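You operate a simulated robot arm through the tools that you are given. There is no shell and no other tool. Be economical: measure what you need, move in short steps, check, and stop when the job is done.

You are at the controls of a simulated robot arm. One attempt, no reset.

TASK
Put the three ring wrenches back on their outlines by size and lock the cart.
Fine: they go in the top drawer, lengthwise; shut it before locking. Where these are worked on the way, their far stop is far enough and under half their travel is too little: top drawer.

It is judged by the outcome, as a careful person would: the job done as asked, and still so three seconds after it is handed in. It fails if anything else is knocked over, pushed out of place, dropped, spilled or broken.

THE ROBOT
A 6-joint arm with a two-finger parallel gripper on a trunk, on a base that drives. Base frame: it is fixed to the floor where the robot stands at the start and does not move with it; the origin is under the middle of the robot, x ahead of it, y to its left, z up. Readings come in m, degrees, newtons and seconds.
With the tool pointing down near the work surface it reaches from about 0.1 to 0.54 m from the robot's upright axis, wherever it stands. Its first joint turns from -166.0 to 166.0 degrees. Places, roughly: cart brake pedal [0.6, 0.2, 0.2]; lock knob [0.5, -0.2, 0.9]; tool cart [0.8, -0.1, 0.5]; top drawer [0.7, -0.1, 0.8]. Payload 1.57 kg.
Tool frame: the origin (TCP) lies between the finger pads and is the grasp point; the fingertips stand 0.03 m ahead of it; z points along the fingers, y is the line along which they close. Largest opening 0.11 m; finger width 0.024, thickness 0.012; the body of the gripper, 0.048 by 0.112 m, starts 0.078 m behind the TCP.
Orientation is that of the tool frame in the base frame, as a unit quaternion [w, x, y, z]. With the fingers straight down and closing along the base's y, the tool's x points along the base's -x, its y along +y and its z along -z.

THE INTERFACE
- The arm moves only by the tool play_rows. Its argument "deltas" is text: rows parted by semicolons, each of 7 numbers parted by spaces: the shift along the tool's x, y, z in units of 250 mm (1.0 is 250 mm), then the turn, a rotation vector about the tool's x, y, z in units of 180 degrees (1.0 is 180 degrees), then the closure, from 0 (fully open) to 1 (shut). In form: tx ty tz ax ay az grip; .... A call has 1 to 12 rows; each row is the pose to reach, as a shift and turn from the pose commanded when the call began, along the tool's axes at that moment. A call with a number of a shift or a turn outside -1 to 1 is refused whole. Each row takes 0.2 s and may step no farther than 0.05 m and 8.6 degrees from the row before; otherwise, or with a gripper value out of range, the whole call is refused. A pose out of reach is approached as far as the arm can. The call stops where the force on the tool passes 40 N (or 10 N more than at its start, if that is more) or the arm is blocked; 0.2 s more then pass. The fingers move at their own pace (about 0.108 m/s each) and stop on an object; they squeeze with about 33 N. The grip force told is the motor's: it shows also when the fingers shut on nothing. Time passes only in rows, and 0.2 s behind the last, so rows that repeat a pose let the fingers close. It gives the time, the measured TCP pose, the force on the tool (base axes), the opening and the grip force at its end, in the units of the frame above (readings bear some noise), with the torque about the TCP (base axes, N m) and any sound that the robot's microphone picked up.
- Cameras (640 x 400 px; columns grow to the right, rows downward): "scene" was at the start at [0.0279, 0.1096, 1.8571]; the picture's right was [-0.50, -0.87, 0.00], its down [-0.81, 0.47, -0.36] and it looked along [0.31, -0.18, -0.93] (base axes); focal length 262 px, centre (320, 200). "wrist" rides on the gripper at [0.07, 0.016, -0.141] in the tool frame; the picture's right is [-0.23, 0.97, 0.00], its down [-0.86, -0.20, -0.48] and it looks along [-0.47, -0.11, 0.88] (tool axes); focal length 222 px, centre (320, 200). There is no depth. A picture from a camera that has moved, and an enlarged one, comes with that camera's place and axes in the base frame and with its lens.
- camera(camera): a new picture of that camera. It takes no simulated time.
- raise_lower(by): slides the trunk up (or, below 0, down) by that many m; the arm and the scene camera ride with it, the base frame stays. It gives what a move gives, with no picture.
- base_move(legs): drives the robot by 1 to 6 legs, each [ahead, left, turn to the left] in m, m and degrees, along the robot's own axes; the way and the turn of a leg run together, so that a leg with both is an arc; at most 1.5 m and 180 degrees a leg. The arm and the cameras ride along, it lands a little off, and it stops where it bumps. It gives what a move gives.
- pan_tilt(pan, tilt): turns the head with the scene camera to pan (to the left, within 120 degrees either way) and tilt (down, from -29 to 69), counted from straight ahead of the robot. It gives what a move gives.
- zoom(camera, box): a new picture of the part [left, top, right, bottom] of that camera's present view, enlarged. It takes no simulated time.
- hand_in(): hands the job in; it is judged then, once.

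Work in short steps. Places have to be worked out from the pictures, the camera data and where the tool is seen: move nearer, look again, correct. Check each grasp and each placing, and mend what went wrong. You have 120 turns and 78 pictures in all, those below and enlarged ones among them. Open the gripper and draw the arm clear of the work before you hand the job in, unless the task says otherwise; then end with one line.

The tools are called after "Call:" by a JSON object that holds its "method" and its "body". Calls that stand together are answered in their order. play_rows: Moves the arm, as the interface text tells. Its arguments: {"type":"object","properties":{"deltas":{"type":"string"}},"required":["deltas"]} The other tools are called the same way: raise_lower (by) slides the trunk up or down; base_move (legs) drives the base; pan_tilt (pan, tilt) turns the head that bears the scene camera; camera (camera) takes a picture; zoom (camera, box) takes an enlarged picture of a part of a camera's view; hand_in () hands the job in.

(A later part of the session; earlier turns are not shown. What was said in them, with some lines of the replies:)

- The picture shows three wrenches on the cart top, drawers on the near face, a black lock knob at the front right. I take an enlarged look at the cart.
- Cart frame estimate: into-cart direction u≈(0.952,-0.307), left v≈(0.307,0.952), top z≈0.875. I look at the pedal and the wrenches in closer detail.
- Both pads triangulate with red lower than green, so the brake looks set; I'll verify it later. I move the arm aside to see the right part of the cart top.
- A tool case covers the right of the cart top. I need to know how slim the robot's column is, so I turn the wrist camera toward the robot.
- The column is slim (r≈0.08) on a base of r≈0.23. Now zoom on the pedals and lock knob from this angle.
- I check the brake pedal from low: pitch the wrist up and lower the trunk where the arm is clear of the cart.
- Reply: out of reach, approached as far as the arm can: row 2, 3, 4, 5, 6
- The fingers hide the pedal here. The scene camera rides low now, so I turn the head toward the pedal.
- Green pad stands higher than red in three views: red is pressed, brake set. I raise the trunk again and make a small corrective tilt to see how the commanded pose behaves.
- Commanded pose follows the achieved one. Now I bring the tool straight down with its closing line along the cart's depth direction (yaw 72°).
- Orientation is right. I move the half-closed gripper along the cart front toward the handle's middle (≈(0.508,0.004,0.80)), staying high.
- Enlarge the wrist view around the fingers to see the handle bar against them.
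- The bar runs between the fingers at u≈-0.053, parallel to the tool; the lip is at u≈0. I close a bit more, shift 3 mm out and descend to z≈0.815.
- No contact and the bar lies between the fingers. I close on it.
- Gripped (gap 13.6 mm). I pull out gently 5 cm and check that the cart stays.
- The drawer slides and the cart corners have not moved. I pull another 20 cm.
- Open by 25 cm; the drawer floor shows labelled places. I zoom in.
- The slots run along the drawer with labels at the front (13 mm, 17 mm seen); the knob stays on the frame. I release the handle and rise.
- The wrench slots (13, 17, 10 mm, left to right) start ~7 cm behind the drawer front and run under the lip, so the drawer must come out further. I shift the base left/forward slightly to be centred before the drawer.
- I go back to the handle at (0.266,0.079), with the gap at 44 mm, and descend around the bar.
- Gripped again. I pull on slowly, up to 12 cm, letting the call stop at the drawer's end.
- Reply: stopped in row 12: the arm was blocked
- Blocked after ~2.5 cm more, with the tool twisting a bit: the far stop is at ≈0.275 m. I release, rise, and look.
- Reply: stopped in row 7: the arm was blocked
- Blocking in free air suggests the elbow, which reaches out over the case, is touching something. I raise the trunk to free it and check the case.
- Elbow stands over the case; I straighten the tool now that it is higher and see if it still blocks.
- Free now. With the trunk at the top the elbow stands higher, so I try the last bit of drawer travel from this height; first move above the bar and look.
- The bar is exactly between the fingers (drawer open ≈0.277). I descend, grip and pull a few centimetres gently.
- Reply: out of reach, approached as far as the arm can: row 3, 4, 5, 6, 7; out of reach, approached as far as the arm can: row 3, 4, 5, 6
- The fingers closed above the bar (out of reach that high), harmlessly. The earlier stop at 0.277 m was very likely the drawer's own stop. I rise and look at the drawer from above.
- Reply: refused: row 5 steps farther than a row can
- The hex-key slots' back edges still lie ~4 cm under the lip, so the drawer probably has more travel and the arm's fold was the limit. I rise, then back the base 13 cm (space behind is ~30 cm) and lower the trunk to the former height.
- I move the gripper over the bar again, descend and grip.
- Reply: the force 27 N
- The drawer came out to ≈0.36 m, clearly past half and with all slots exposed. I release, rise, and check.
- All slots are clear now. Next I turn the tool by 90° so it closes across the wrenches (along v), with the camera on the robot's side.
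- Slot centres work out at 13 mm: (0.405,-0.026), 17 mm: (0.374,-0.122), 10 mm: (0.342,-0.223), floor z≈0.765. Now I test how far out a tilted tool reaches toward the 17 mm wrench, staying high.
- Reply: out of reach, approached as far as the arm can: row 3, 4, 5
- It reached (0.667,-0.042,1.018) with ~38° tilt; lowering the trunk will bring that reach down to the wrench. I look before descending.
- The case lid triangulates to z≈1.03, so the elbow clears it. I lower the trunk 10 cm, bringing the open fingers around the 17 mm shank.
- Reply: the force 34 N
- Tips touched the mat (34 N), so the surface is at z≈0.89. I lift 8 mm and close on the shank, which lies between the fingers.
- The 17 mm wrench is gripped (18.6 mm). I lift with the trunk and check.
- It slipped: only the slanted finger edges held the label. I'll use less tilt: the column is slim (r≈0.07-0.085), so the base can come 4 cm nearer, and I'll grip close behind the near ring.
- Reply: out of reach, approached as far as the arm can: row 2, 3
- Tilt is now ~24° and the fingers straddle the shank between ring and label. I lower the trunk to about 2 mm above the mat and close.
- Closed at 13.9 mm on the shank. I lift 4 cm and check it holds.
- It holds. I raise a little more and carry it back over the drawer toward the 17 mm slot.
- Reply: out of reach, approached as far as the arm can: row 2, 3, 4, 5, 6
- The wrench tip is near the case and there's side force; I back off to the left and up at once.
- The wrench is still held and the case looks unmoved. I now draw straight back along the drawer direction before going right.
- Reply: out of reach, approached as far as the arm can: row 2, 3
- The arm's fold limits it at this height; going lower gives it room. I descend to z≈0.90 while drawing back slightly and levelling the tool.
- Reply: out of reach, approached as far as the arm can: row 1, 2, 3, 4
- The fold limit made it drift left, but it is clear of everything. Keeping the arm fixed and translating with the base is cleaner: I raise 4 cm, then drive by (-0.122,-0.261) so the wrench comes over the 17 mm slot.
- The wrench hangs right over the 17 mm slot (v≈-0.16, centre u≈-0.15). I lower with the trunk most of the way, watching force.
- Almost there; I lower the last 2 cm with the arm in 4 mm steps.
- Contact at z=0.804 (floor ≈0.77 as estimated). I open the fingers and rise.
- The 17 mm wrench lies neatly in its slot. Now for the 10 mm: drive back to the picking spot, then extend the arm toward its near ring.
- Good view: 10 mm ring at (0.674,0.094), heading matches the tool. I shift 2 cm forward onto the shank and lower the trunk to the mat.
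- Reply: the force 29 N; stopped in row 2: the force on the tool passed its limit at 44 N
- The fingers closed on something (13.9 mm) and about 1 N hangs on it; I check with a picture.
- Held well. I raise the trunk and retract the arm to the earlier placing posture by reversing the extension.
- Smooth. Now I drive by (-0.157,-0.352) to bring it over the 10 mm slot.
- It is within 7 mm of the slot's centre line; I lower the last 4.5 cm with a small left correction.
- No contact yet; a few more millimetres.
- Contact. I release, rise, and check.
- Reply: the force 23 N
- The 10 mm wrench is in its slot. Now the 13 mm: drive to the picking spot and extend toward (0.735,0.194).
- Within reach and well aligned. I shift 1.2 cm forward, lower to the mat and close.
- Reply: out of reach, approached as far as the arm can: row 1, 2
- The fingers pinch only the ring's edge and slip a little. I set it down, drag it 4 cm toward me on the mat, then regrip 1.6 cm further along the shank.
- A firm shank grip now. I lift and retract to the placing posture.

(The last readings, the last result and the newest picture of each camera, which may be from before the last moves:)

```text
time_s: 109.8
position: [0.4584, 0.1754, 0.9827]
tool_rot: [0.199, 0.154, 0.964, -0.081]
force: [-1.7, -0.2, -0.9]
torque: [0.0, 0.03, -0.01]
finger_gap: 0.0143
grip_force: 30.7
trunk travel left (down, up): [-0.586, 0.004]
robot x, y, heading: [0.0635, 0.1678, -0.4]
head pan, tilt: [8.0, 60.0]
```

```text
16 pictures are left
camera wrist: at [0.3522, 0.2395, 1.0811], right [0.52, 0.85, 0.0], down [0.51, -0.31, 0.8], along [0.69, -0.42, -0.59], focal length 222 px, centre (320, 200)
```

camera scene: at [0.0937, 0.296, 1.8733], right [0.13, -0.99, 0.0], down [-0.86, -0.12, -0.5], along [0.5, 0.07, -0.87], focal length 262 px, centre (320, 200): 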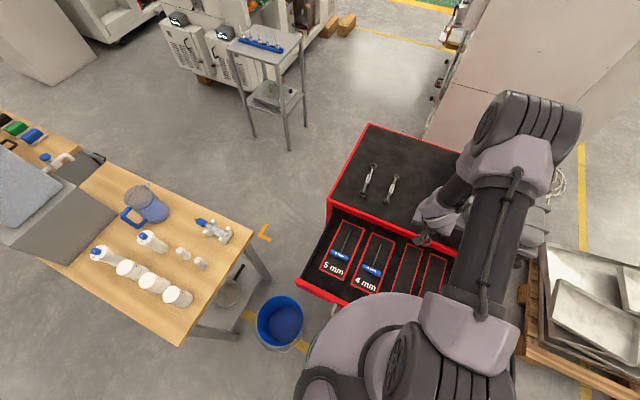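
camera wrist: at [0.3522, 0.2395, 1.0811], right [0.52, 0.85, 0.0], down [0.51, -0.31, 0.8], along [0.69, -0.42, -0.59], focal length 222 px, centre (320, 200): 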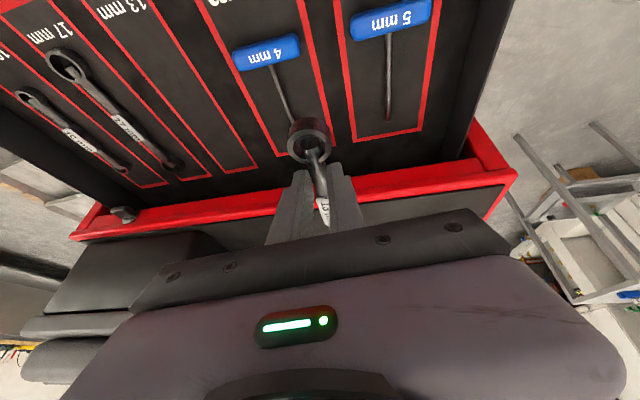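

Now drive by (-0.099,-0.187) over the 13 mm slot and lower.

Call:
{"method": "base_move", "body": {"legs": [[-0.06, 0.0, 0], [-0.039, -0.187, 0]]}}

Call:
{"method": "raise_lower", "body": {"by": -0.135}}

Call:
{"method": "camera", "body": {"camera": "wrist"}}

```text
time_s: 112.0
position: [0.3597, -0.0096, 0.9826]
tool_rot: [0.2, 0.155, 0.964, -0.082]
force: [1.0, 0.5, -0.6]
torque: [0.05, 0.1, 0.0]
finger_gap: 0.0142
grip_force: 30.3
trunk travel left (down, up): [-0.586, 0.004]
robot x, y, heading: [-0.0492, -0.0187, -0.6]
head pan, tilt: [8.0, 60.0]
```

```text
time_s: 113.6
position: [0.3594, -0.0089, 0.8481]
tool_rot: [0.199, 0.155, 0.964, -0.082]
force: [0.2, 0.5, -0.6]
torque: [0.02, 0.06, 0.02]
finger_gap: 0.0139
grip_force: 30.2
trunk travel left (down, up): [-0.451, 0.139]
robot x, y, heading: [-0.0443, -0.0124, -0.2]
head pan, tilt: [8.0, 60.0]
```

```text
15 pictures are left
camera wrist: at [0.2533, 0.0564, 0.9459], right [0.52, 0.85, 0.0], down [0.51, -0.31, 0.8], along [0.69, -0.42, -0.59], focal length 222 px, centre (320, 200)
```

wrist: 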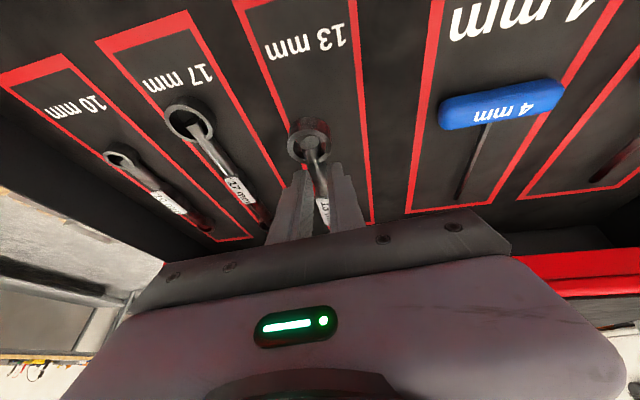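

Ring sits on the slot's centre line (v≈-0.054 against -0.053). I lower the last 4.5 cm.

Call:
{"method": "play_rows", "body": {"deltas": "0.02 0.005 0.045 0 0 0 1;0.04 0.01 0.09 0 0 0 1;0.055 0.013 0.123 0 0 0 1;0.065 0.015 0.145 0 0 0 1;0.07 0.016 0.156 0 0 0 1;0.074 0.017 0.166 0 0 0 1;0.077 0.018 0.173 0 0 0 1"}}

```text
time_s: 115.2
position: [0.3592, -0.0106, 0.8]
tool_rot: [0.201, 0.156, 0.964, -0.082]
force: [0.1, 2.2, 26.0]
torque: [-0.08, -0.2, 0.0]
finger_gap: 0.0141
grip_force: 30.0
trunk travel left (down, up): [-0.451, 0.139]
robot x, y, heading: [-0.0499, -0.017, -0.5]
head pan, tilt: [8.0, 60.0]
```

Firm contact. I release, rise, and check the drawer.

Call:
{"method": "play_rows", "body": {"deltas": "0 0 -0.008 0 0 0 1;0 0 -0.008 0 0 0 0.9;0 0 -0.008 0 0 0 0.75;0 0 -0.008 0 0 0 0.65;0 0 -0.008 0 0 0 0.65"}}

Call:
{"method": "raise_lower", "body": {"by": 0.135}}

Call:
{"method": "camera", "body": {"camera": "wrist"}}

```text
time_s: 116.4
position: [0.3592, -0.009, 0.8017]
tool_rot: [0.199, 0.156, 0.964, -0.082]
force: [0.0, -0.5, -0.7]
torque: [0.0, 0.03, -0.01]
finger_gap: 0.0387
grip_force: 0.2
trunk travel left (down, up): [-0.451, 0.139]
robot x, y, heading: [-0.043, -0.0172, -0.2]
head pan, tilt: [8.0, 60.0]
```

```text
time_s: 118.0
position: [0.3588, -0.0107, 0.9356]
tool_rot: [0.199, 0.155, 0.964, -0.083]
force: [-0.7, -0.5, -0.1]
torque: [0.01, 0.03, -0.01]
finger_gap: 0.0384
grip_force: 0.0
trunk travel left (down, up): [-0.586, 0.004]
robot x, y, heading: [-0.0443, -0.0198, -0.3]
head pan, tilt: [8.0, 60.0]
```

```text
14 pictures are left
camera wrist: at [0.2528, 0.0563, 1.0346], right [0.52, 0.85, 0.0], down [0.51, -0.31, 0.8], along [0.69, -0.42, -0.59], focal length 222 px, centre (320, 200)
```

wrist: 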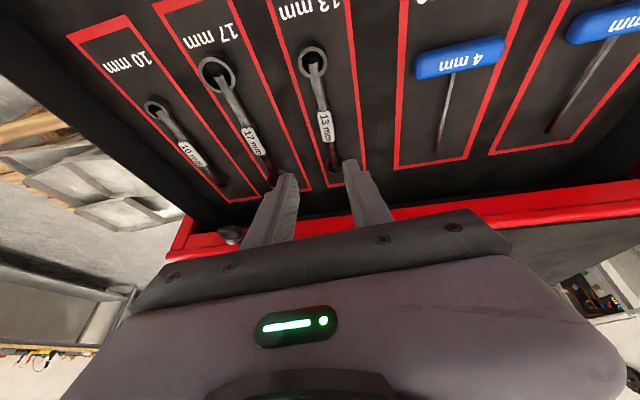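

All three wrenches lie in their own slots. To close, I drive back a bit and bring the closed fingers, upright, in front of the handle bar.

Call:
{"method": "base_move", "body": {"legs": [[-0.136, 0.0, 0], [0, 0.15, 0.2]]}}

Call:
{"method": "play_rows", "body": {"deltas": "0.13 -0.06 -0.052 -0.011 0.0448 0 0.8;0.26 -0.12 -0.103 -0.022 0.0896 -0.001 1;0.391 -0.18 -0.155 -0.0328 0.1344 -0.002 1;0.391 -0.18 -0.155 -0.0328 0.1344 -0.002 1"}}

Call:
{"method": "camera", "body": {"camera": "wrist"}}

```text
time_s: 120.3
position: [0.2236, 0.1438, 0.9363]
tool_rot: [0.2, 0.155, 0.964, -0.082]
force: [-0.1, 0.2, 0.2]
torque: [0.0, 0.0, 0.0]
finger_gap: 0.0383
grip_force: 0.0
trunk travel left (down, up): [-0.586, 0.004]
robot x, y, heading: [-0.1777, 0.1347, -0.4]
head pan, tilt: [8.0, 60.0]
```

```text
time_s: 121.3
position: [0.1226, 0.1038, 0.9226]
tool_rot: [-0.047, 0.152, 0.987, -0.038]
force: [1.0, -0.1, 0.7]
torque: [0.0, -0.01, 0.01]
finger_gap: 0.0
grip_force: 21.3
out of reach, approached as far as the arm can: row 1, 2, 3, 4
trunk travel left (down, up): [-0.586, 0.004]
robot x, y, heading: [-0.1796, 0.1379, -0.4]
head pan, tilt: [8.0, 60.0]
```

```text
13 pictures are left
camera wrist: at [0.0753, 0.1488, 1.0673], right [0.5, 0.86, -0.1], down [0.8, -0.42, 0.42], along [0.32, -0.3, -0.9], focal length 222 px, centre (320, 200)
```

wrist: 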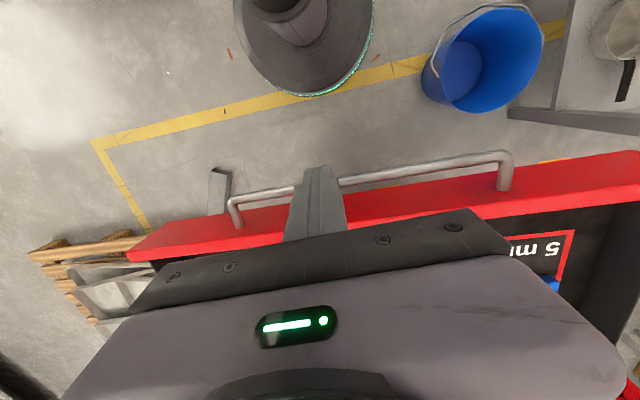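

The bar is at u≈-0.413 and the fingers just in front of it. I draw back 2 cm and descend to bar height.

Call:
{"method": "play_rows", "body": {"deltas": "0.079 0 0 0 0 0 1;0.065 0.015 0.15 0 0 0 1;0.055 0.027 0.3 0 0 0 1;0.045 0.039 0.436 0 0 0 1"}}

Call:
{"method": "camera", "body": {"camera": "wrist"}}

```text
time_s: 122.3
position: [0.1192, 0.1035, 0.8377]
tool_rot: [-0.01, 0.151, 0.988, -0.021]
force: [-0.4, -0.7, -0.5]
torque: [0.02, 0.0, -0.01]
finger_gap: 0.0
grip_force: 21.4
out of reach, approached as far as the arm can: row 1, 2, 3, 4
trunk travel left (down, up): [-0.586, 0.004]
robot x, y, heading: [-0.1788, 0.1352, 0.1]
head pan, tilt: [8.0, 60.0]
```

```text
12 pictures are left
camera wrist: at [0.0599, 0.1459, 0.9798], right [0.51, 0.86, -0.05], down [0.77, -0.43, 0.47], along [0.39, -0.28, -0.88], focal length 222 px, centre (320, 200)
```

wrist: 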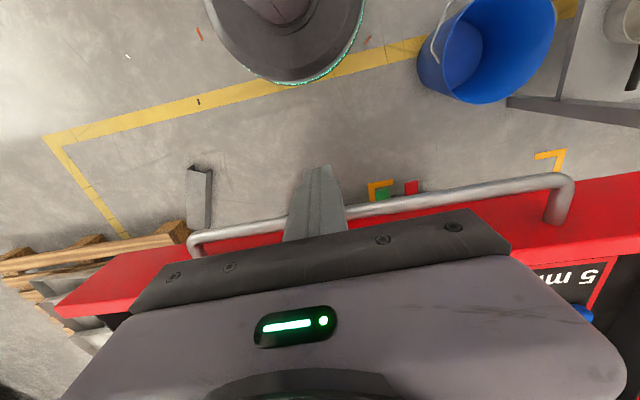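

Fingers are in front of the bar; I drop the trunk 3 cm to bar height and push the drawer in by 20 cm.

Call:
{"method": "raise_lower", "body": {"by": -0.032}}

Call:
{"method": "play_rows", "body": {"deltas": "-0.05 0 0 0 0 0 1;-0.1 0 0 0 0 0 1;-0.17 0 0 0 0 0 1;-0.24 0 0 0 0 0 1;-0.32 0 0 0 0 0 1;-0.4 0 0 0 0 0 1;-0.48 0 0 0 0 0 1;-0.56 0 0 0 0 0 1;-0.64 0 0 0 0 0 1;-0.72 0 0 0 0 0 1;-0.8 0 0 0 0 0 1;-0.88 0 0 0 0 0 1"}}

```text
time_s: 123.1
position: [0.1161, 0.1041, 0.8061]
tool_rot: [-0.01, 0.151, 0.988, -0.022]
force: [0.0, 0.9, 0.7]
torque: [0.02, -0.02, 0.03]
finger_gap: 0.0
grip_force: 21.3
trunk travel left (down, up): [-0.554, 0.036]
robot x, y, heading: [-0.177, 0.1337, -0.3]
head pan, tilt: [8.0, 60.0]
```

```text
time_s: 125.7
position: [0.2874, 0.0475, 0.8526]
tool_rot: [-0.01, 0.153, 0.988, -0.021]
force: [-0.8, 0.4, -0.9]
torque: [0.0, 0.0, 0.0]
finger_gap: 0.0
grip_force: 21.0
out of reach, approached as far as the arm can: row 3, 4, 5, 6, 7, 8, 9, 10, 11, 12
trunk travel left (down, up): [-0.554, 0.036]
robot x, y, heading: [-0.1806, 0.1345, -0.4]
head pan, tilt: [8.0, 60.0]
```

The arm rose as it ran out of reach downward (trunk too high). I check where the drawer is.

Call:
{"method": "camera", "body": {"camera": "scene"}}

```text
11 pictures are left
camera scene: at [-0.1339, 0.282, 1.9454], right [0.13, -0.99, 0.0], down [-0.86, -0.12, -0.5], along [0.5, 0.07, -0.87], focal length 262 px, centre (320, 200)
```

scene: 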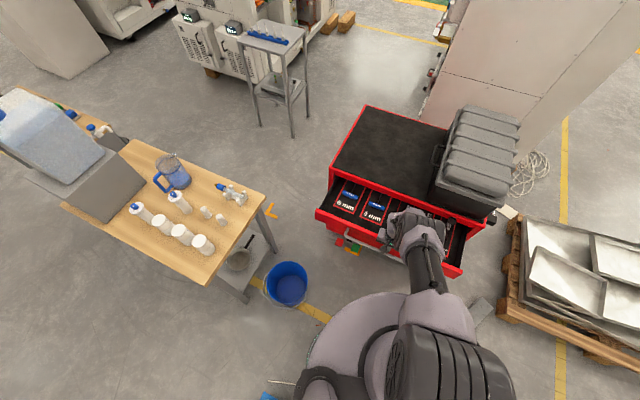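

The fingers are between bar and panel, pushing on the panel; drawer ≈0.235 m open. I push with the base: 20 cm along the drawer direction.

Call:
{"method": "base_move", "body": {"legs": [[0.095, -0.031, 0], [0.095, -0.03, 0]]}}

Call:
{"method": "zoom", "body": {"camera": "scene", "box": [280, 90, 540, 310]}}

```text
time_s: 127.6
position: [0.4764, -0.0141, 0.8522]
tool_rot: [-0.01, 0.153, 0.988, -0.022]
force: [0.4, -0.2, 0.3]
torque: [-0.06, 0.0, 0.01]
finger_gap: 0.0
grip_force: 20.8
trunk travel left (down, up): [-0.554, 0.036]
robot x, y, heading: [0.0074, 0.0709, -0.2]
head pan, tilt: [8.0, 60.0]
```

```text
1.82 times, centred on (410, 200) of scene
camera zoom: at [0.055, 0.2202, 1.9454], right [0.13, -0.99, 0.0], down [-0.86, -0.11, -0.5], along [0.5, 0.07, -0.87], focal length 476 px, centre (156, 200)
```

zoom: 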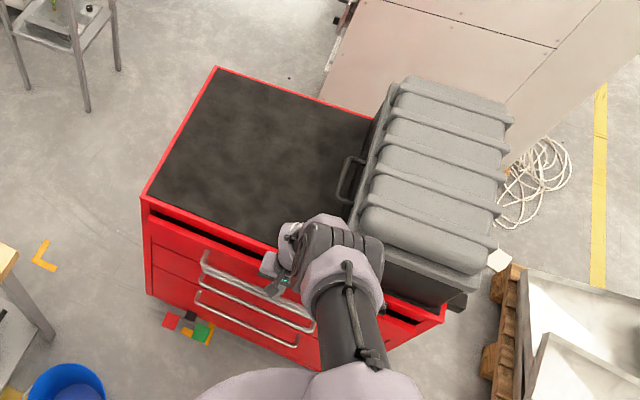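

About 4-5 cm remain. I lower 3 cm, push 3 cm more with the base, then finish with the arm so that it stops on force.

Call:
{"method": "raise_lower", "body": {"by": -0.03}}

Call:
{"method": "base_move", "body": {"legs": [[0.031, -0.01, 0]]}}

Call:
{"method": "play_rows", "body": {"deltas": "-0.02 0 0 0 0 0 1;-0.04 0 0 0 0 0 1;-0.06 0 0 0 0 0 1;-0.08 0 0 0 0 0 1;-0.1 0 0 0 0 0 1;-0.12 0 0 0 0 0 1;-0.14 0 0 0 0 0 1;-0.16 0 0 0 0 0 1"}}

```text
time_s: 128.0
position: [0.4774, -0.0147, 0.8416]
tool_rot: [-0.009, 0.153, 0.988, -0.022]
force: [-3.0, -1.5, 19.4]
torque: [0.09, 0.01, -0.01]
finger_gap: 0.0
grip_force: 21.4
trunk travel left (down, up): [-0.541, 0.049]
robot x, y, heading: [0.0085, 0.0716, -0.3]
head pan, tilt: [8.0, 60.0]
stopped: the force on the tool passed its limit at 76 N (the readings are from after the stop); the commanded pose is now the measured one
```

```text
time_s: 128.9
position: [0.5025, -0.0225, 0.8426]
tool_rot: [-0.013, 0.154, 0.988, -0.021]
force: [2.5, -0.1, 24.8]
torque: [0.3, 0.15, -0.06]
finger_gap: 0.0002
grip_force: 21.5
trunk travel left (down, up): [-0.541, 0.049]
robot x, y, heading: [0.0336, 0.0656, -0.6]
head pan, tilt: [8.0, 60.0]
stopped in leg 1: the force on the tool passed its limit at 68 N (the readings are from after the stop); the commanded pose is now the measured one
```

```text
time_s: 130.7
position: [0.5222, -0.0313, 0.8571]
tool_rot: [-0.014, 0.154, 0.988, -0.02]
force: [0.4, -0.6, 0.4]
torque: [0.0, -0.01, 0.02]
finger_gap: 0.0001
grip_force: 21.1
out of reach, approached as far as the arm can: row 2, 3, 4, 5, 6, 7, 8
trunk travel left (down, up): [-0.541, 0.049]
robot x, y, heading: [0.0319, 0.0643, -0.5]
head pan, tilt: [8.0, 60.0]
```

Tip rested on the bar, now freed and pushed on to u≈-0.03. I look at the gap.

Call:
{"method": "zoom", "body": {"camera": "scene", "box": [280, 130, 520, 310]}}

```text
2.22 times, centred on (400, 220) of scene
camera zoom: at [0.0789, 0.2125, 1.9329], right [0.13, -0.99, 0.0], down [-0.86, -0.11, -0.5], along [0.5, 0.07, -0.87], focal length 582 px, centre (142, 156)
```

zoom: 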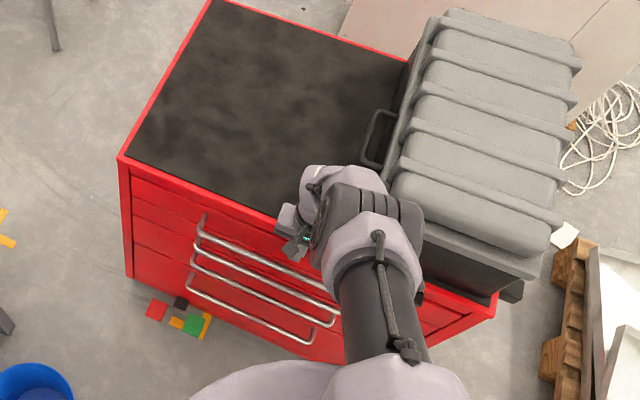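

It looks nearly shut. One more gentle push with the base, which stops on force.

Call:
{"method": "base_move", "body": {"legs": [[0.024, -0.008, 0]]}}

```text
time_s: 131.6
position: [0.5248, -0.0337, 0.8523]
tool_rot: [-0.026, 0.156, 0.987, -0.02]
force: [-6.6, 2.2, -0.7]
torque: [-0.09, -0.21, 0.05]
finger_gap: 0.0
grip_force: 21.3
trunk travel left (down, up): [-0.541, 0.049]
robot x, y, heading: [0.0455, 0.0647, -0.2]
head pan, tilt: [8.0, 60.0]
stopped in leg 1: the force on the tool passed its limit at 69 N (the readings are from after the stop); the commanded pose is now the measured one
```

The drawer is firmly shut (69 N stop, no give). I rise, back off and go toward the lock knob, then tilt the tool horizontal to face it.

Call:
{"method": "raise_lower", "body": {"by": 0.045}}

Call:
{"method": "base_move", "body": {"legs": [[-0.16, 0.0, 0], [0.0, -0.135, 0]]}}

Call:
{"method": "play_rows", "body": {"deltas": "0 0 0 0 -0.045 0 0.6;0 0 0 0 -0.09 0 0.5;0 0 0 0 -0.135 0 0.4;0 0 0 0 -0.18 0 0.4;0 0 0 0 -0.225 0 0.4;0 0 0 0 -0.27 0 0.4;0 0 0 0 -0.315 0 0.4;0 0 0 0 -0.36 0 0.4;0 0 0 0 -0.405 0 0.4;0 0 0 0 -0.45 0 0.4;0 0 0 0 -0.495 0 0.4"}}

Call:
{"method": "camera", "body": {"camera": "wrist"}}

```text
time_s: 132.4
position: [0.5258, -0.0329, 0.8985]
tool_rot: [-0.023, 0.157, 0.987, -0.02]
force: [0.3, 0.1, -0.2]
torque: [-0.01, 0.01, 0.01]
finger_gap: 0.0
grip_force: 21.5
trunk travel left (down, up): [-0.586, 0.004]
robot x, y, heading: [0.0479, 0.061, -0.4]
head pan, tilt: [8.0, 60.0]
```

```text
time_s: 134.8
position: [0.3674, -0.1644, 0.897]
tool_rot: [-0.025, 0.154, 0.988, -0.02]
force: [0.8, -0.2, -0.3]
torque: [-0.02, -0.03, 0.0]
finger_gap: 0.0001
grip_force: 21.0
trunk travel left (down, up): [-0.586, 0.004]
robot x, y, heading: [-0.1161, -0.0718, -0.4]
head pan, tilt: [8.0, 60.0]
```

```text
time_s: 137.2
position: [0.3721, -0.0312, 1.0536]
tool_rot: [0.648, 0.125, 0.737, -0.148]
force: [0.4, 0.3, -0.2]
torque: [0.04, 0.0, -0.01]
finger_gap: 0.0658
grip_force: 0.1
out of reach, approached as far as the arm can: row 2, 3, 4, 5, 6, 7, 8, 9, 10, 11
trunk travel left (down, up): [-0.586, 0.004]
robot x, y, heading: [-0.1133, -0.0679, -0.3]
head pan, tilt: [8.0, 60.0]
```

```text
8 pictures are left
camera wrist: at [0.2397, 0.0375, 0.9998], right [0.39, 0.9, 0.17], down [-0.4, 0.0, 0.91], along [0.83, -0.43, 0.37], focal length 222 px, centre (320, 200)
```

wrist: 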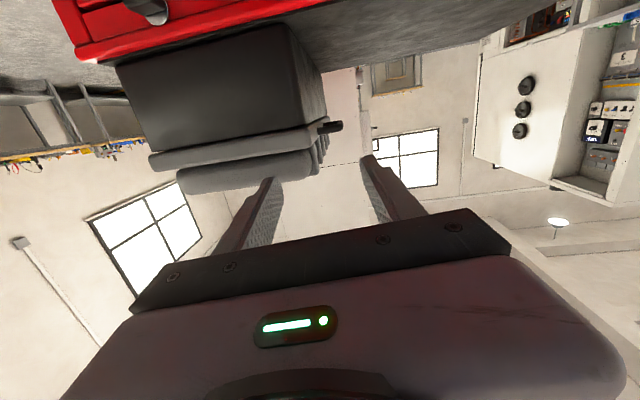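

The camera is now under the gripper, looking up; the knob is at the top edge of the picture. I enlarge that part.

Call:
{"method": "zoom", "body": {"camera": "wrist", "box": [70, 0, 230, 80]}}

```text
4.00 times, centred on (150, 40) of wrist
camera zoom: at [0.2397, 0.0375, 0.9998], right [0.39, 0.9, 0.17], down [-0.4, 0.0, 0.91], along [0.83, -0.43, 0.37], focal length 888 px, centre (1000, 840)
```

zoom: 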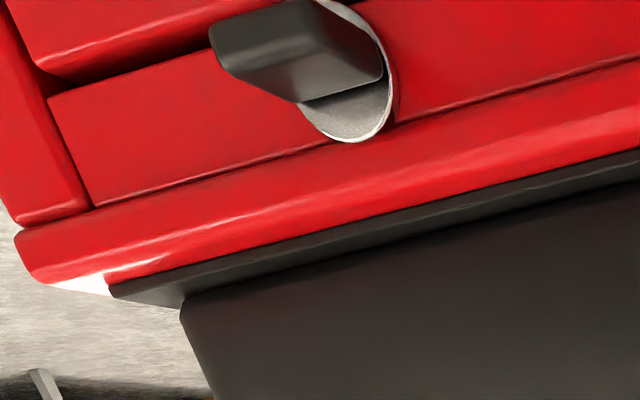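

The knob is a horizontal wing on a disc centred ≈(0.475,-0.251,0.855). I level the tool to point along the cart's depth, shift the base to line up, and lower the trunk.

Call:
{"method": "play_rows", "body": {"deltas": "0 0 0 -0.0256 -0.038 0 0.4;0 0 0 -0.0256 -0.038 0 0.4"}}

Call:
{"method": "base_move", "body": {"legs": [[-0.01, -0.185, 0]]}}

Call:
{"method": "raise_lower", "body": {"by": -0.19}}

```text
time_s: 137.8
position: [0.3599, 0.0156, 1.0785]
tool_rot: [0.693, 0.092, 0.704, -0.126]
force: [-1.3, 0.3, 0.0]
torque: [0.0, 0.02, 0.04]
finger_gap: 0.0655
grip_force: 0.2
out of reach, approached as far as the arm can: row 1, 2
trunk travel left (down, up): [-0.586, 0.004]
robot x, y, heading: [-0.1115, -0.072, -0.1]
head pan, tilt: [8.0, 60.0]
```

```text
time_s: 139.3
position: [0.3487, -0.1628, 1.0799]
tool_rot: [0.693, 0.091, 0.704, -0.123]
force: [-0.3, -0.1, 0.3]
torque: [0.01, 0.0, 0.0]
finger_gap: 0.0659
grip_force: 0.1
trunk travel left (down, up): [-0.586, 0.004]
robot x, y, heading: [-0.1232, -0.252, 0.0]
head pan, tilt: [8.0, 60.0]
```

```text
time_s: 141.4
position: [0.3494, -0.1614, 0.8901]
tool_rot: [0.693, 0.09, 0.704, -0.125]
force: [-0.2, 0.3, -0.3]
torque: [0.02, -0.02, -0.02]
finger_gap: 0.0657
grip_force: 0.0
trunk travel left (down, up): [-0.396, 0.194]
robot x, y, heading: [-0.1227, -0.2533, 0.1]
head pan, tilt: [8.0, 60.0]
```

Tool is level and points along -17.4°. I correct sideways by 5.5 cm and lower 3.5 cm, then look.

Call:
{"method": "base_move", "body": {"legs": [[0.012, -0.055, 0]]}}

Call:
{"method": "raise_lower", "body": {"by": -0.035}}

Call:
{"method": "camera", "body": {"camera": "wrist"}}

```text
time_s: 142.3
position: [0.3609, -0.2164, 0.8895]
tool_rot: [0.693, 0.091, 0.704, -0.125]
force: [1.4, 0.1, 0.5]
torque: [0.01, 0.0, 0.05]
finger_gap: 0.0658
grip_force: 0.1
trunk travel left (down, up): [-0.396, 0.194]
robot x, y, heading: [-0.115, -0.3044, 0.1]
head pan, tilt: [8.0, 60.0]
```

```text
time_s: 143.1
position: [0.3605, -0.2168, 0.8558]
tool_rot: [0.693, 0.09, 0.704, -0.125]
force: [-1.4, 0.2, 0.6]
torque: [-0.02, 0.01, -0.01]
finger_gap: 0.0659
grip_force: 0.0
trunk travel left (down, up): [-0.361, 0.229]
robot x, y, heading: [-0.1115, -0.3069, 0.2]
head pan, tilt: [8.0, 60.0]
```

```text
6 pictures are left
camera wrist: at [0.2296, -0.1614, 0.7854], right [0.3, 0.94, 0.18], down [-0.5, -0.01, 0.87], along [0.82, -0.35, 0.46], focal length 222 px, centre (320, 200)
```

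wrist: 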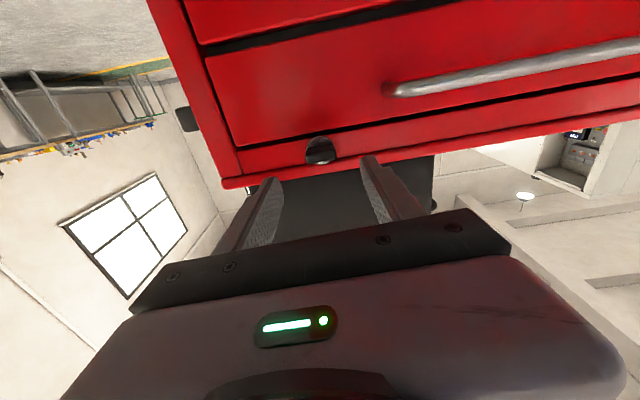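

The knob lies centred between the fingers. I zoom to see its wing.

Call:
{"method": "zoom", "body": {"camera": "wrist", "box": [260, 110, 390, 200]}}

```text
4.44 times, centred on (325, 155) of wrist
camera zoom: at [0.2296, -0.1614, 0.7854], right [0.3, 0.94, 0.18], down [-0.5, -0.01, 0.87], along [0.82, -0.35, 0.46], focal length 987 px, centre (298, 400)
```

zoom: 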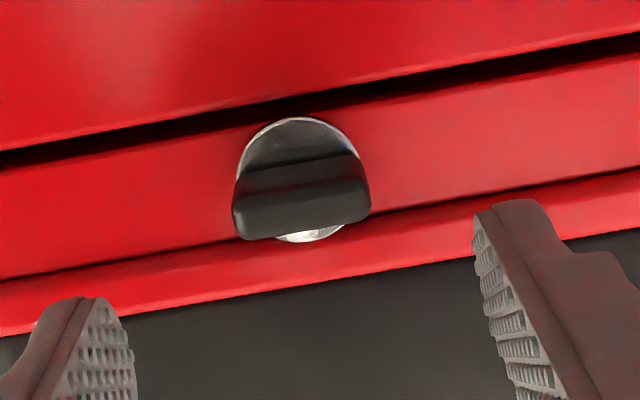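

The wing is horizontal (unlocked), at (v≈-0.25, z≈0.852). I advance 8 cm and close on its two ends.

Call:
{"method": "play_rows", "body": {"deltas": "0.005 0 0.09 0 0 0 0.4;0.01 0 0.18 0 0 0 0.4;0.012 0 0.26 0 0 0 0.4;0.012 0 0.325 0 0 0 0.4"}}

Call:
{"method": "play_rows", "body": {"deltas": "0 0 0 0 0 0 0.6;0 0 0 0 0 0 0.8;0 0 0 0 0 0 1;0 0 0 0 0 0 1"}}

```text
time_s: 144.1
position: [0.4246, -0.2072, 0.8546]
tool_rot: [0.69, 0.094, 0.706, -0.13]
force: [-22.2, 7.8, 13.3]
torque: [-0.48, -0.37, -0.76]
finger_gap: 0.0658
grip_force: 0.1
out of reach, approached as far as the arm can: row 1, 2, 3, 4
trunk travel left (down, up): [-0.361, 0.229]
robot x, y, heading: [-0.1146, -0.3062, 0.1]
head pan, tilt: [8.0, 60.0]
stopped in row 4: the force on the tool passed its limit at 59 N (the readings are from after the stop); the commanded pose is now the measured one
```

```text
time_s: 145.1
position: [0.425, -0.2086, 0.8542]
tool_rot: [0.69, 0.095, 0.706, -0.129]
force: [-12.0, -5.8, -2.0]
torque: [0.06, -0.04, -0.35]
finger_gap: 0.0001
grip_force: 21.4
trunk travel left (down, up): [-0.361, 0.229]
robot x, y, heading: [-0.1119, -0.3033, -0.0]
head pan, tilt: [8.0, 60.0]
```

Near its limit the arm drifted left and closed beside the knob. I back out and open, then use only base moves to come in straight.

Call:
{"method": "base_move", "body": {"legs": [[-0.05, 0.016, 0], [0.009, -0.03, 0]]}}

Call:
{"method": "play_rows", "body": {"deltas": "0 0 0 0 0 0 0.6;0 0 0 0 0 0 0.4;0 0 0 0 0 0 0.35"}}

```text
time_s: 146.4
position: [0.3829, -0.2222, 0.8544]
tool_rot: [0.69, 0.094, 0.706, -0.129]
force: [0.2, 0.3, -0.5]
torque: [0.0, 0.01, -0.01]
finger_gap: 0.0001
grip_force: 21.3
trunk travel left (down, up): [-0.361, 0.229]
robot x, y, heading: [-0.1523, -0.3202, -0.0]
head pan, tilt: [8.0, 60.0]
```

```text
time_s: 147.2
position: [0.3833, -0.2219, 0.8555]
tool_rot: [0.69, 0.094, 0.706, -0.129]
force: [-0.2, -0.3, -0.3]
torque: [0.02, -0.02, 0.01]
finger_gap: 0.0716
grip_force: 0.0
trunk travel left (down, up): [-0.361, 0.229]
robot x, y, heading: [-0.1512, -0.3228, 0.3]
head pan, tilt: [8.0, 60.0]
```

On line (v=-0.250). Base forward 5.5 cm, then close.

Call:
{"method": "base_move", "body": {"legs": [[0.055, -0.018, 0]]}}

Call:
{"method": "play_rows", "body": {"deltas": "0 0 0 0 0 0 0.6;0 0 0 0 0 0 0.8;0 0 0 0 0 0 1;0 0 0 0 0 0 1"}}

```text
time_s: 148.2
position: [0.439, -0.2392, 0.8535]
tool_rot: [0.689, 0.094, 0.706, -0.129]
force: [0.1, -0.8, 1.1]
torque: [0.0, 0.01, 0.0]
finger_gap: 0.0716
grip_force: 0.1
trunk travel left (down, up): [-0.361, 0.229]
robot x, y, heading: [-0.1004, -0.3367, 0.2]
head pan, tilt: [8.0, 60.0]
```

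```text
time_s: 149.2
position: [0.4384, -0.2397, 0.855]
tool_rot: [0.69, 0.094, 0.706, -0.13]
force: [-3.6, -3.2, 2.4]
torque: [0.15, -0.12, -0.01]
finger_gap: 0.0346
grip_force: 41.7
trunk travel left (down, up): [-0.361, 0.229]
robot x, y, heading: [-0.0987, -0.3398, 0.1]
head pan, tilt: [8.0, 60.0]
```

Knob gripped (34.6 mm). I turn clockwise (seen from the front), first ~48°.

Call:
{"method": "play_rows", "body": {"deltas": "0 0 0 0 0 0.045 1;0 0 0 0 0 0.09 1;0 0 0 0 0 0.135 1;0 0 0 0 0 0.18 1;0 0 0 0 0 0.225 1;0 0 0 0 0 0.27 1"}}

```text
time_s: 150.2
position: [0.44, -0.2393, 0.8546]
tool_rot: [0.7, 0.279, 0.655, 0.053]
force: [-7.9, -3.4, 5.2]
torque: [-0.22, -0.64, 1.11]
finger_gap: 0.0343
grip_force: 41.2
out of reach, approached as far as the arm can: row 4, 5
trunk travel left (down, up): [-0.361, 0.229]
robot x, y, heading: [-0.0991, -0.3381, 0.0]
head pan, tilt: [8.0, 60.0]
stopped in row 5: the force on the tool passed its limit at 53 N (the readings are from after the stop); the commanded pose is now the measured one
```

It turned ~30° freely; then the arm's own wrist range stopped it (little torque about the knob axis). I'll regrip: open, back out, and turn the tool back 90° to take the wing across its thickness.

Call:
{"method": "play_rows", "body": {"deltas": "0 0 0 0 0 0 0.8;0 0 0 0 0 0 0.5;0 0 0 0 0 0 0.35;0 0 0 0 0 0 0.35"}}

Call:
{"method": "base_move", "body": {"legs": [[-0.066, 0.021, 0]]}}

Call:
{"method": "play_rows", "body": {"deltas": "0 0 0 0 0 -0.046 0.5;0 0 0 0 0 -0.092 0.5;0 0 0 0 0 -0.138 0.5;0 0 0 0 0 -0.184 0.5;0 0 0 0 0 -0.23 0.5;0 0 0 0 0 -0.276 0.5;0 0 0 0 0 -0.322 0.5;0 0 0 0 0 -0.368 0.5;0 0 0 0 0 -0.414 0.5;0 0 0 0 0 -0.46 0.5;0 0 0 0 0 -0.5 0.5"}}

Call:
{"method": "camera", "body": {"camera": "wrist"}}

```text
time_s: 151.2
position: [0.4406, -0.2388, 0.8535]
tool_rot: [0.699, 0.28, 0.655, 0.053]
force: [0.3, 0.6, -0.9]
torque: [-0.04, 0.01, 0.01]
finger_gap: 0.0718
grip_force: 0.0
trunk travel left (down, up): [-0.361, 0.229]
robot x, y, heading: [-0.0996, -0.3369, -0.2]
head pan, tilt: [8.0, 60.0]
```

```text
time_s: 152.2
position: [0.3739, -0.2177, 0.8545]
tool_rot: [0.7, 0.279, 0.655, 0.054]
force: [0.5, 0.3, 0.0]
torque: [0.03, 0.03, 0.0]
finger_gap: 0.0714
grip_force: 0.0
trunk travel left (down, up): [-0.361, 0.229]
robot x, y, heading: [-0.1657, -0.3167, 0.0]
head pan, tilt: [8.0, 60.0]
```

```text
time_s: 154.6
position: [0.374, -0.2187, 0.8549]
tool_rot: [0.531, -0.267, 0.662, -0.457]
force: [-0.4, 0.5, 0.4]
torque: [0.01, 0.01, -0.01]
finger_gap: 0.0549
grip_force: 0.1
trunk travel left (down, up): [-0.361, 0.229]
robot x, y, heading: [-0.1614, -0.319, -0.0]
head pan, tilt: [8.0, 60.0]
```

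```text
4 pictures are left
camera wrist: at [0.2226, -0.2242, 0.8111], right [0.2, 0.62, -0.76], down [-0.23, 0.78, 0.58], along [0.95, 0.06, 0.29], focal length 222 px, centre (320, 200)
```

wrist: 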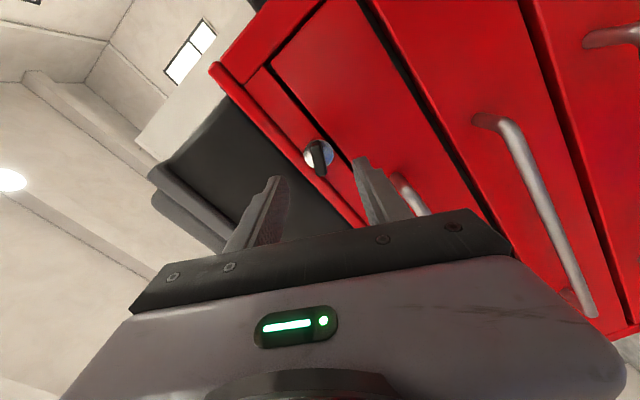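

The wing now stands exactly across the closing line. I advance, grip its thickness, and turn clockwise 60°.

Call:
{"method": "base_move", "body": {"legs": [[0.065, -0.021, 0]]}}

Call:
{"method": "play_rows", "body": {"deltas": "0 0 0 0 0 0 0.7;0 0 0 0 0 0 0.9;0 0 0 0 0 0 1;0 0 0 0 0 0 1"}}

Call:
{"method": "play_rows", "body": {"deltas": "0 0 0 0 0 0.04 1;0 0 0 0 0 0.08 1;0 0 0 0 0 0.12 1;0 0 0 0 0 0.16 1;0 0 0 0 0 0.2 1;0 0 0 0 0 0.24 1;0 0 0 0 0 0.28 1;0 0 0 0 0 0.32 1;0 0 0 0 0 0.345 1"}}

```text
time_s: 155.6
position: [0.4391, -0.2403, 0.855]
tool_rot: [0.532, -0.265, 0.662, -0.457]
force: [0.2, 0.3, -0.2]
torque: [0.01, 0.01, 0.01]
finger_gap: 0.055
grip_force: 0.0
trunk travel left (down, up): [-0.361, 0.229]
robot x, y, heading: [-0.1001, -0.3392, 0.1]
head pan, tilt: [8.0, 60.0]
```

```text
time_s: 156.6
position: [0.4385, -0.2414, 0.8556]
tool_rot: [0.533, -0.263, 0.662, -0.458]
force: [2.7, -2.7, 9.1]
torque: [-0.18, -0.55, -0.71]
finger_gap: 0.0122
grip_force: 29.2
trunk travel left (down, up): [-0.361, 0.229]
robot x, y, heading: [-0.1003, -0.334, 0.4]
head pan, tilt: [8.0, 60.0]
```

```text
time_s: 158.6
position: [0.4383, -0.2404, 0.8556]
tool_rot: [0.692, 0.114, 0.704, -0.116]
force: [6.6, 2.7, 9.7]
torque: [0.06, 0.38, 0.79]
finger_gap: 0.012
grip_force: 29.4
trunk travel left (down, up): [-0.361, 0.229]
robot x, y, heading: [-0.1022, -0.3382, 0.3]
head pan, tilt: [8.0, 60.0]
```

Turned fully, wing should be upright. I try a few more degrees to feel for the stop.

Call:
{"method": "play_rows", "body": {"deltas": "0 0 0 0 0 0.02 1;0 0 0 0 0 0.04 1;0 0 0 0 0 0.06 1;0 0 0 0 0 0.08 1"}}

```text
time_s: 159.6
position: [0.438, -0.2398, 0.8535]
tool_rot: [0.699, 0.201, 0.685, -0.03]
force: [4.6, 5.3, -3.1]
torque: [-0.89, 1.08, 1.01]
finger_gap: 0.0178
grip_force: 32.2
trunk travel left (down, up): [-0.361, 0.229]
robot x, y, heading: [-0.1027, -0.3415, 0.2]
head pan, tilt: [8.0, 60.0]
```

The fingers began slipping over the wing with 1.2 N·m: the knob is at its stop. I relax, release, back out and look.

Call:
{"method": "play_rows", "body": {"deltas": "0 0 0 0 0 -0.03 1;0 0 0 0 0 -0.06 1;0 0 0 0 0 -0.07 0.9;0 0 0 0 0 -0.07 0.7;0 0 0 0 0 -0.07 0.5;0 0 0 0 0 -0.07 0.5"}}

Call:
{"method": "base_move", "body": {"legs": [[-0.085, 0.027, 0]]}}

Call:
{"method": "zoom", "body": {"camera": "wrist", "box": [230, 60, 470, 220]}}

```text
time_s: 161.0
position: [0.4371, -0.2398, 0.8556]
tool_rot: [0.693, 0.126, 0.702, -0.107]
force: [-0.4, -0.2, 0.1]
torque: [-0.02, -0.02, -0.01]
finger_gap: 0.055
grip_force: 0.1
trunk travel left (down, up): [-0.361, 0.229]
robot x, y, heading: [-0.1026, -0.3391, 0.2]
head pan, tilt: [8.0, 60.0]
```

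```text
time_s: 162.1
position: [0.3548, -0.2128, 0.8552]
tool_rot: [0.693, 0.125, 0.702, -0.106]
force: [-0.2, -0.1, -0.3]
torque: [0.05, -0.01, 0.01]
finger_gap: 0.0552
grip_force: 0.1
trunk travel left (down, up): [-0.361, 0.229]
robot x, y, heading: [-0.1864, -0.3111, 0.3]
head pan, tilt: [8.0, 60.0]
```

```text
2.50 times, centred on (350, 140) of wrist
camera zoom: at [0.2244, -0.1496, 0.7889], right [0.32, 0.92, 0.25], down [-0.51, -0.06, 0.86], along [0.8, -0.4, 0.45], focal length 555 px, centre (245, 350)
```

zoom: 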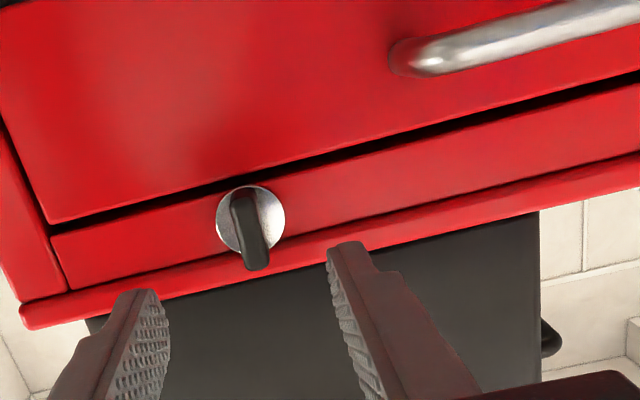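

The wing stands upright: locked. I draw back further and check the whole cart from above.

Call:
{"method": "base_move", "body": {"legs": [[-0.05, 0.0, 0]]}}

Call:
{"method": "pan_tilt", "body": {"pan": 5, "tilt": 52}}

Call:
{"method": "camera", "body": {"camera": "scene"}}

```text
time_s: 163.1
position: [0.3051, -0.215, 0.8565]
tool_rot: [0.693, 0.125, 0.702, -0.106]
force: [-0.6, -0.3, 0.1]
torque: [0.02, 0.02, 0.04]
finger_gap: 0.0551
grip_force: 0.0
trunk travel left (down, up): [-0.361, 0.229]
robot x, y, heading: [-0.2359, -0.3121, 0.2]
head pan, tilt: [8.0, 60.0]
```

```text
time_s: 163.7
position: [0.3048, -0.2124, 0.8549]
tool_rot: [0.693, 0.125, 0.702, -0.106]
force: [-0.8, -1.1, -0.4]
torque: [-0.02, 0.0, -0.02]
finger_gap: 0.055
grip_force: 0.2
trunk travel left (down, up): [-0.361, 0.229]
robot x, y, heading: [-0.2368, -0.316, 0.2]
head pan, tilt: [5.0, 52.0]
```

```text
2 pictures are left
camera scene: at [-0.182, -0.1685, 1.7628], right [0.09, -1.0, 0.0], down [-0.79, -0.07, -0.62], along [0.61, 0.06, -0.79], focal length 262 px, centre (320, 200)
```

scene: 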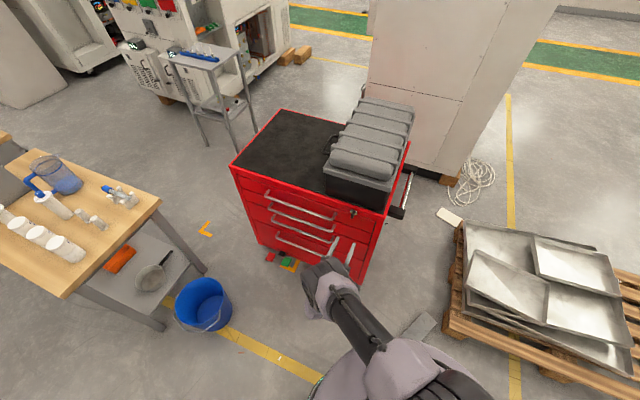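

Call:
{"method": "zoom", "body": {"camera": "scene", "box": [225, 140, 405, 260]}}

```text
3.33 times, centred on (315, 200) of scene
camera zoom: at [-0.182, -0.1685, 1.7628], right [0.09, -1.0, 0.0], down [-0.79, -0.07, -0.62], along [0.61, 0.06, -0.79], focal length 873 px, centre (337, 200)
```

zoom: 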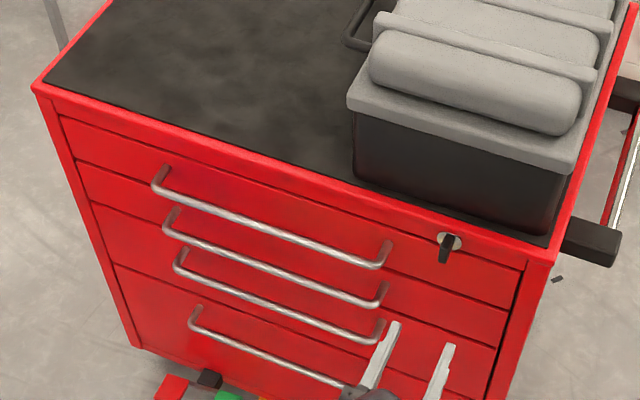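

The drawer is flush, the knob stands upright, the cart and the case look unmoved, and the arm is clear with the gripper open. I hand in.

Call:
{"method": "hand_in", "body": {}}

```text
The job is handed in.
```

The 10, 13 and 17 mm wrenches lie lengthwise in their own slots in the top drawer. The drawer is shut and the lock knob is turned to its stop. I did not pull on the handle to test the lock.
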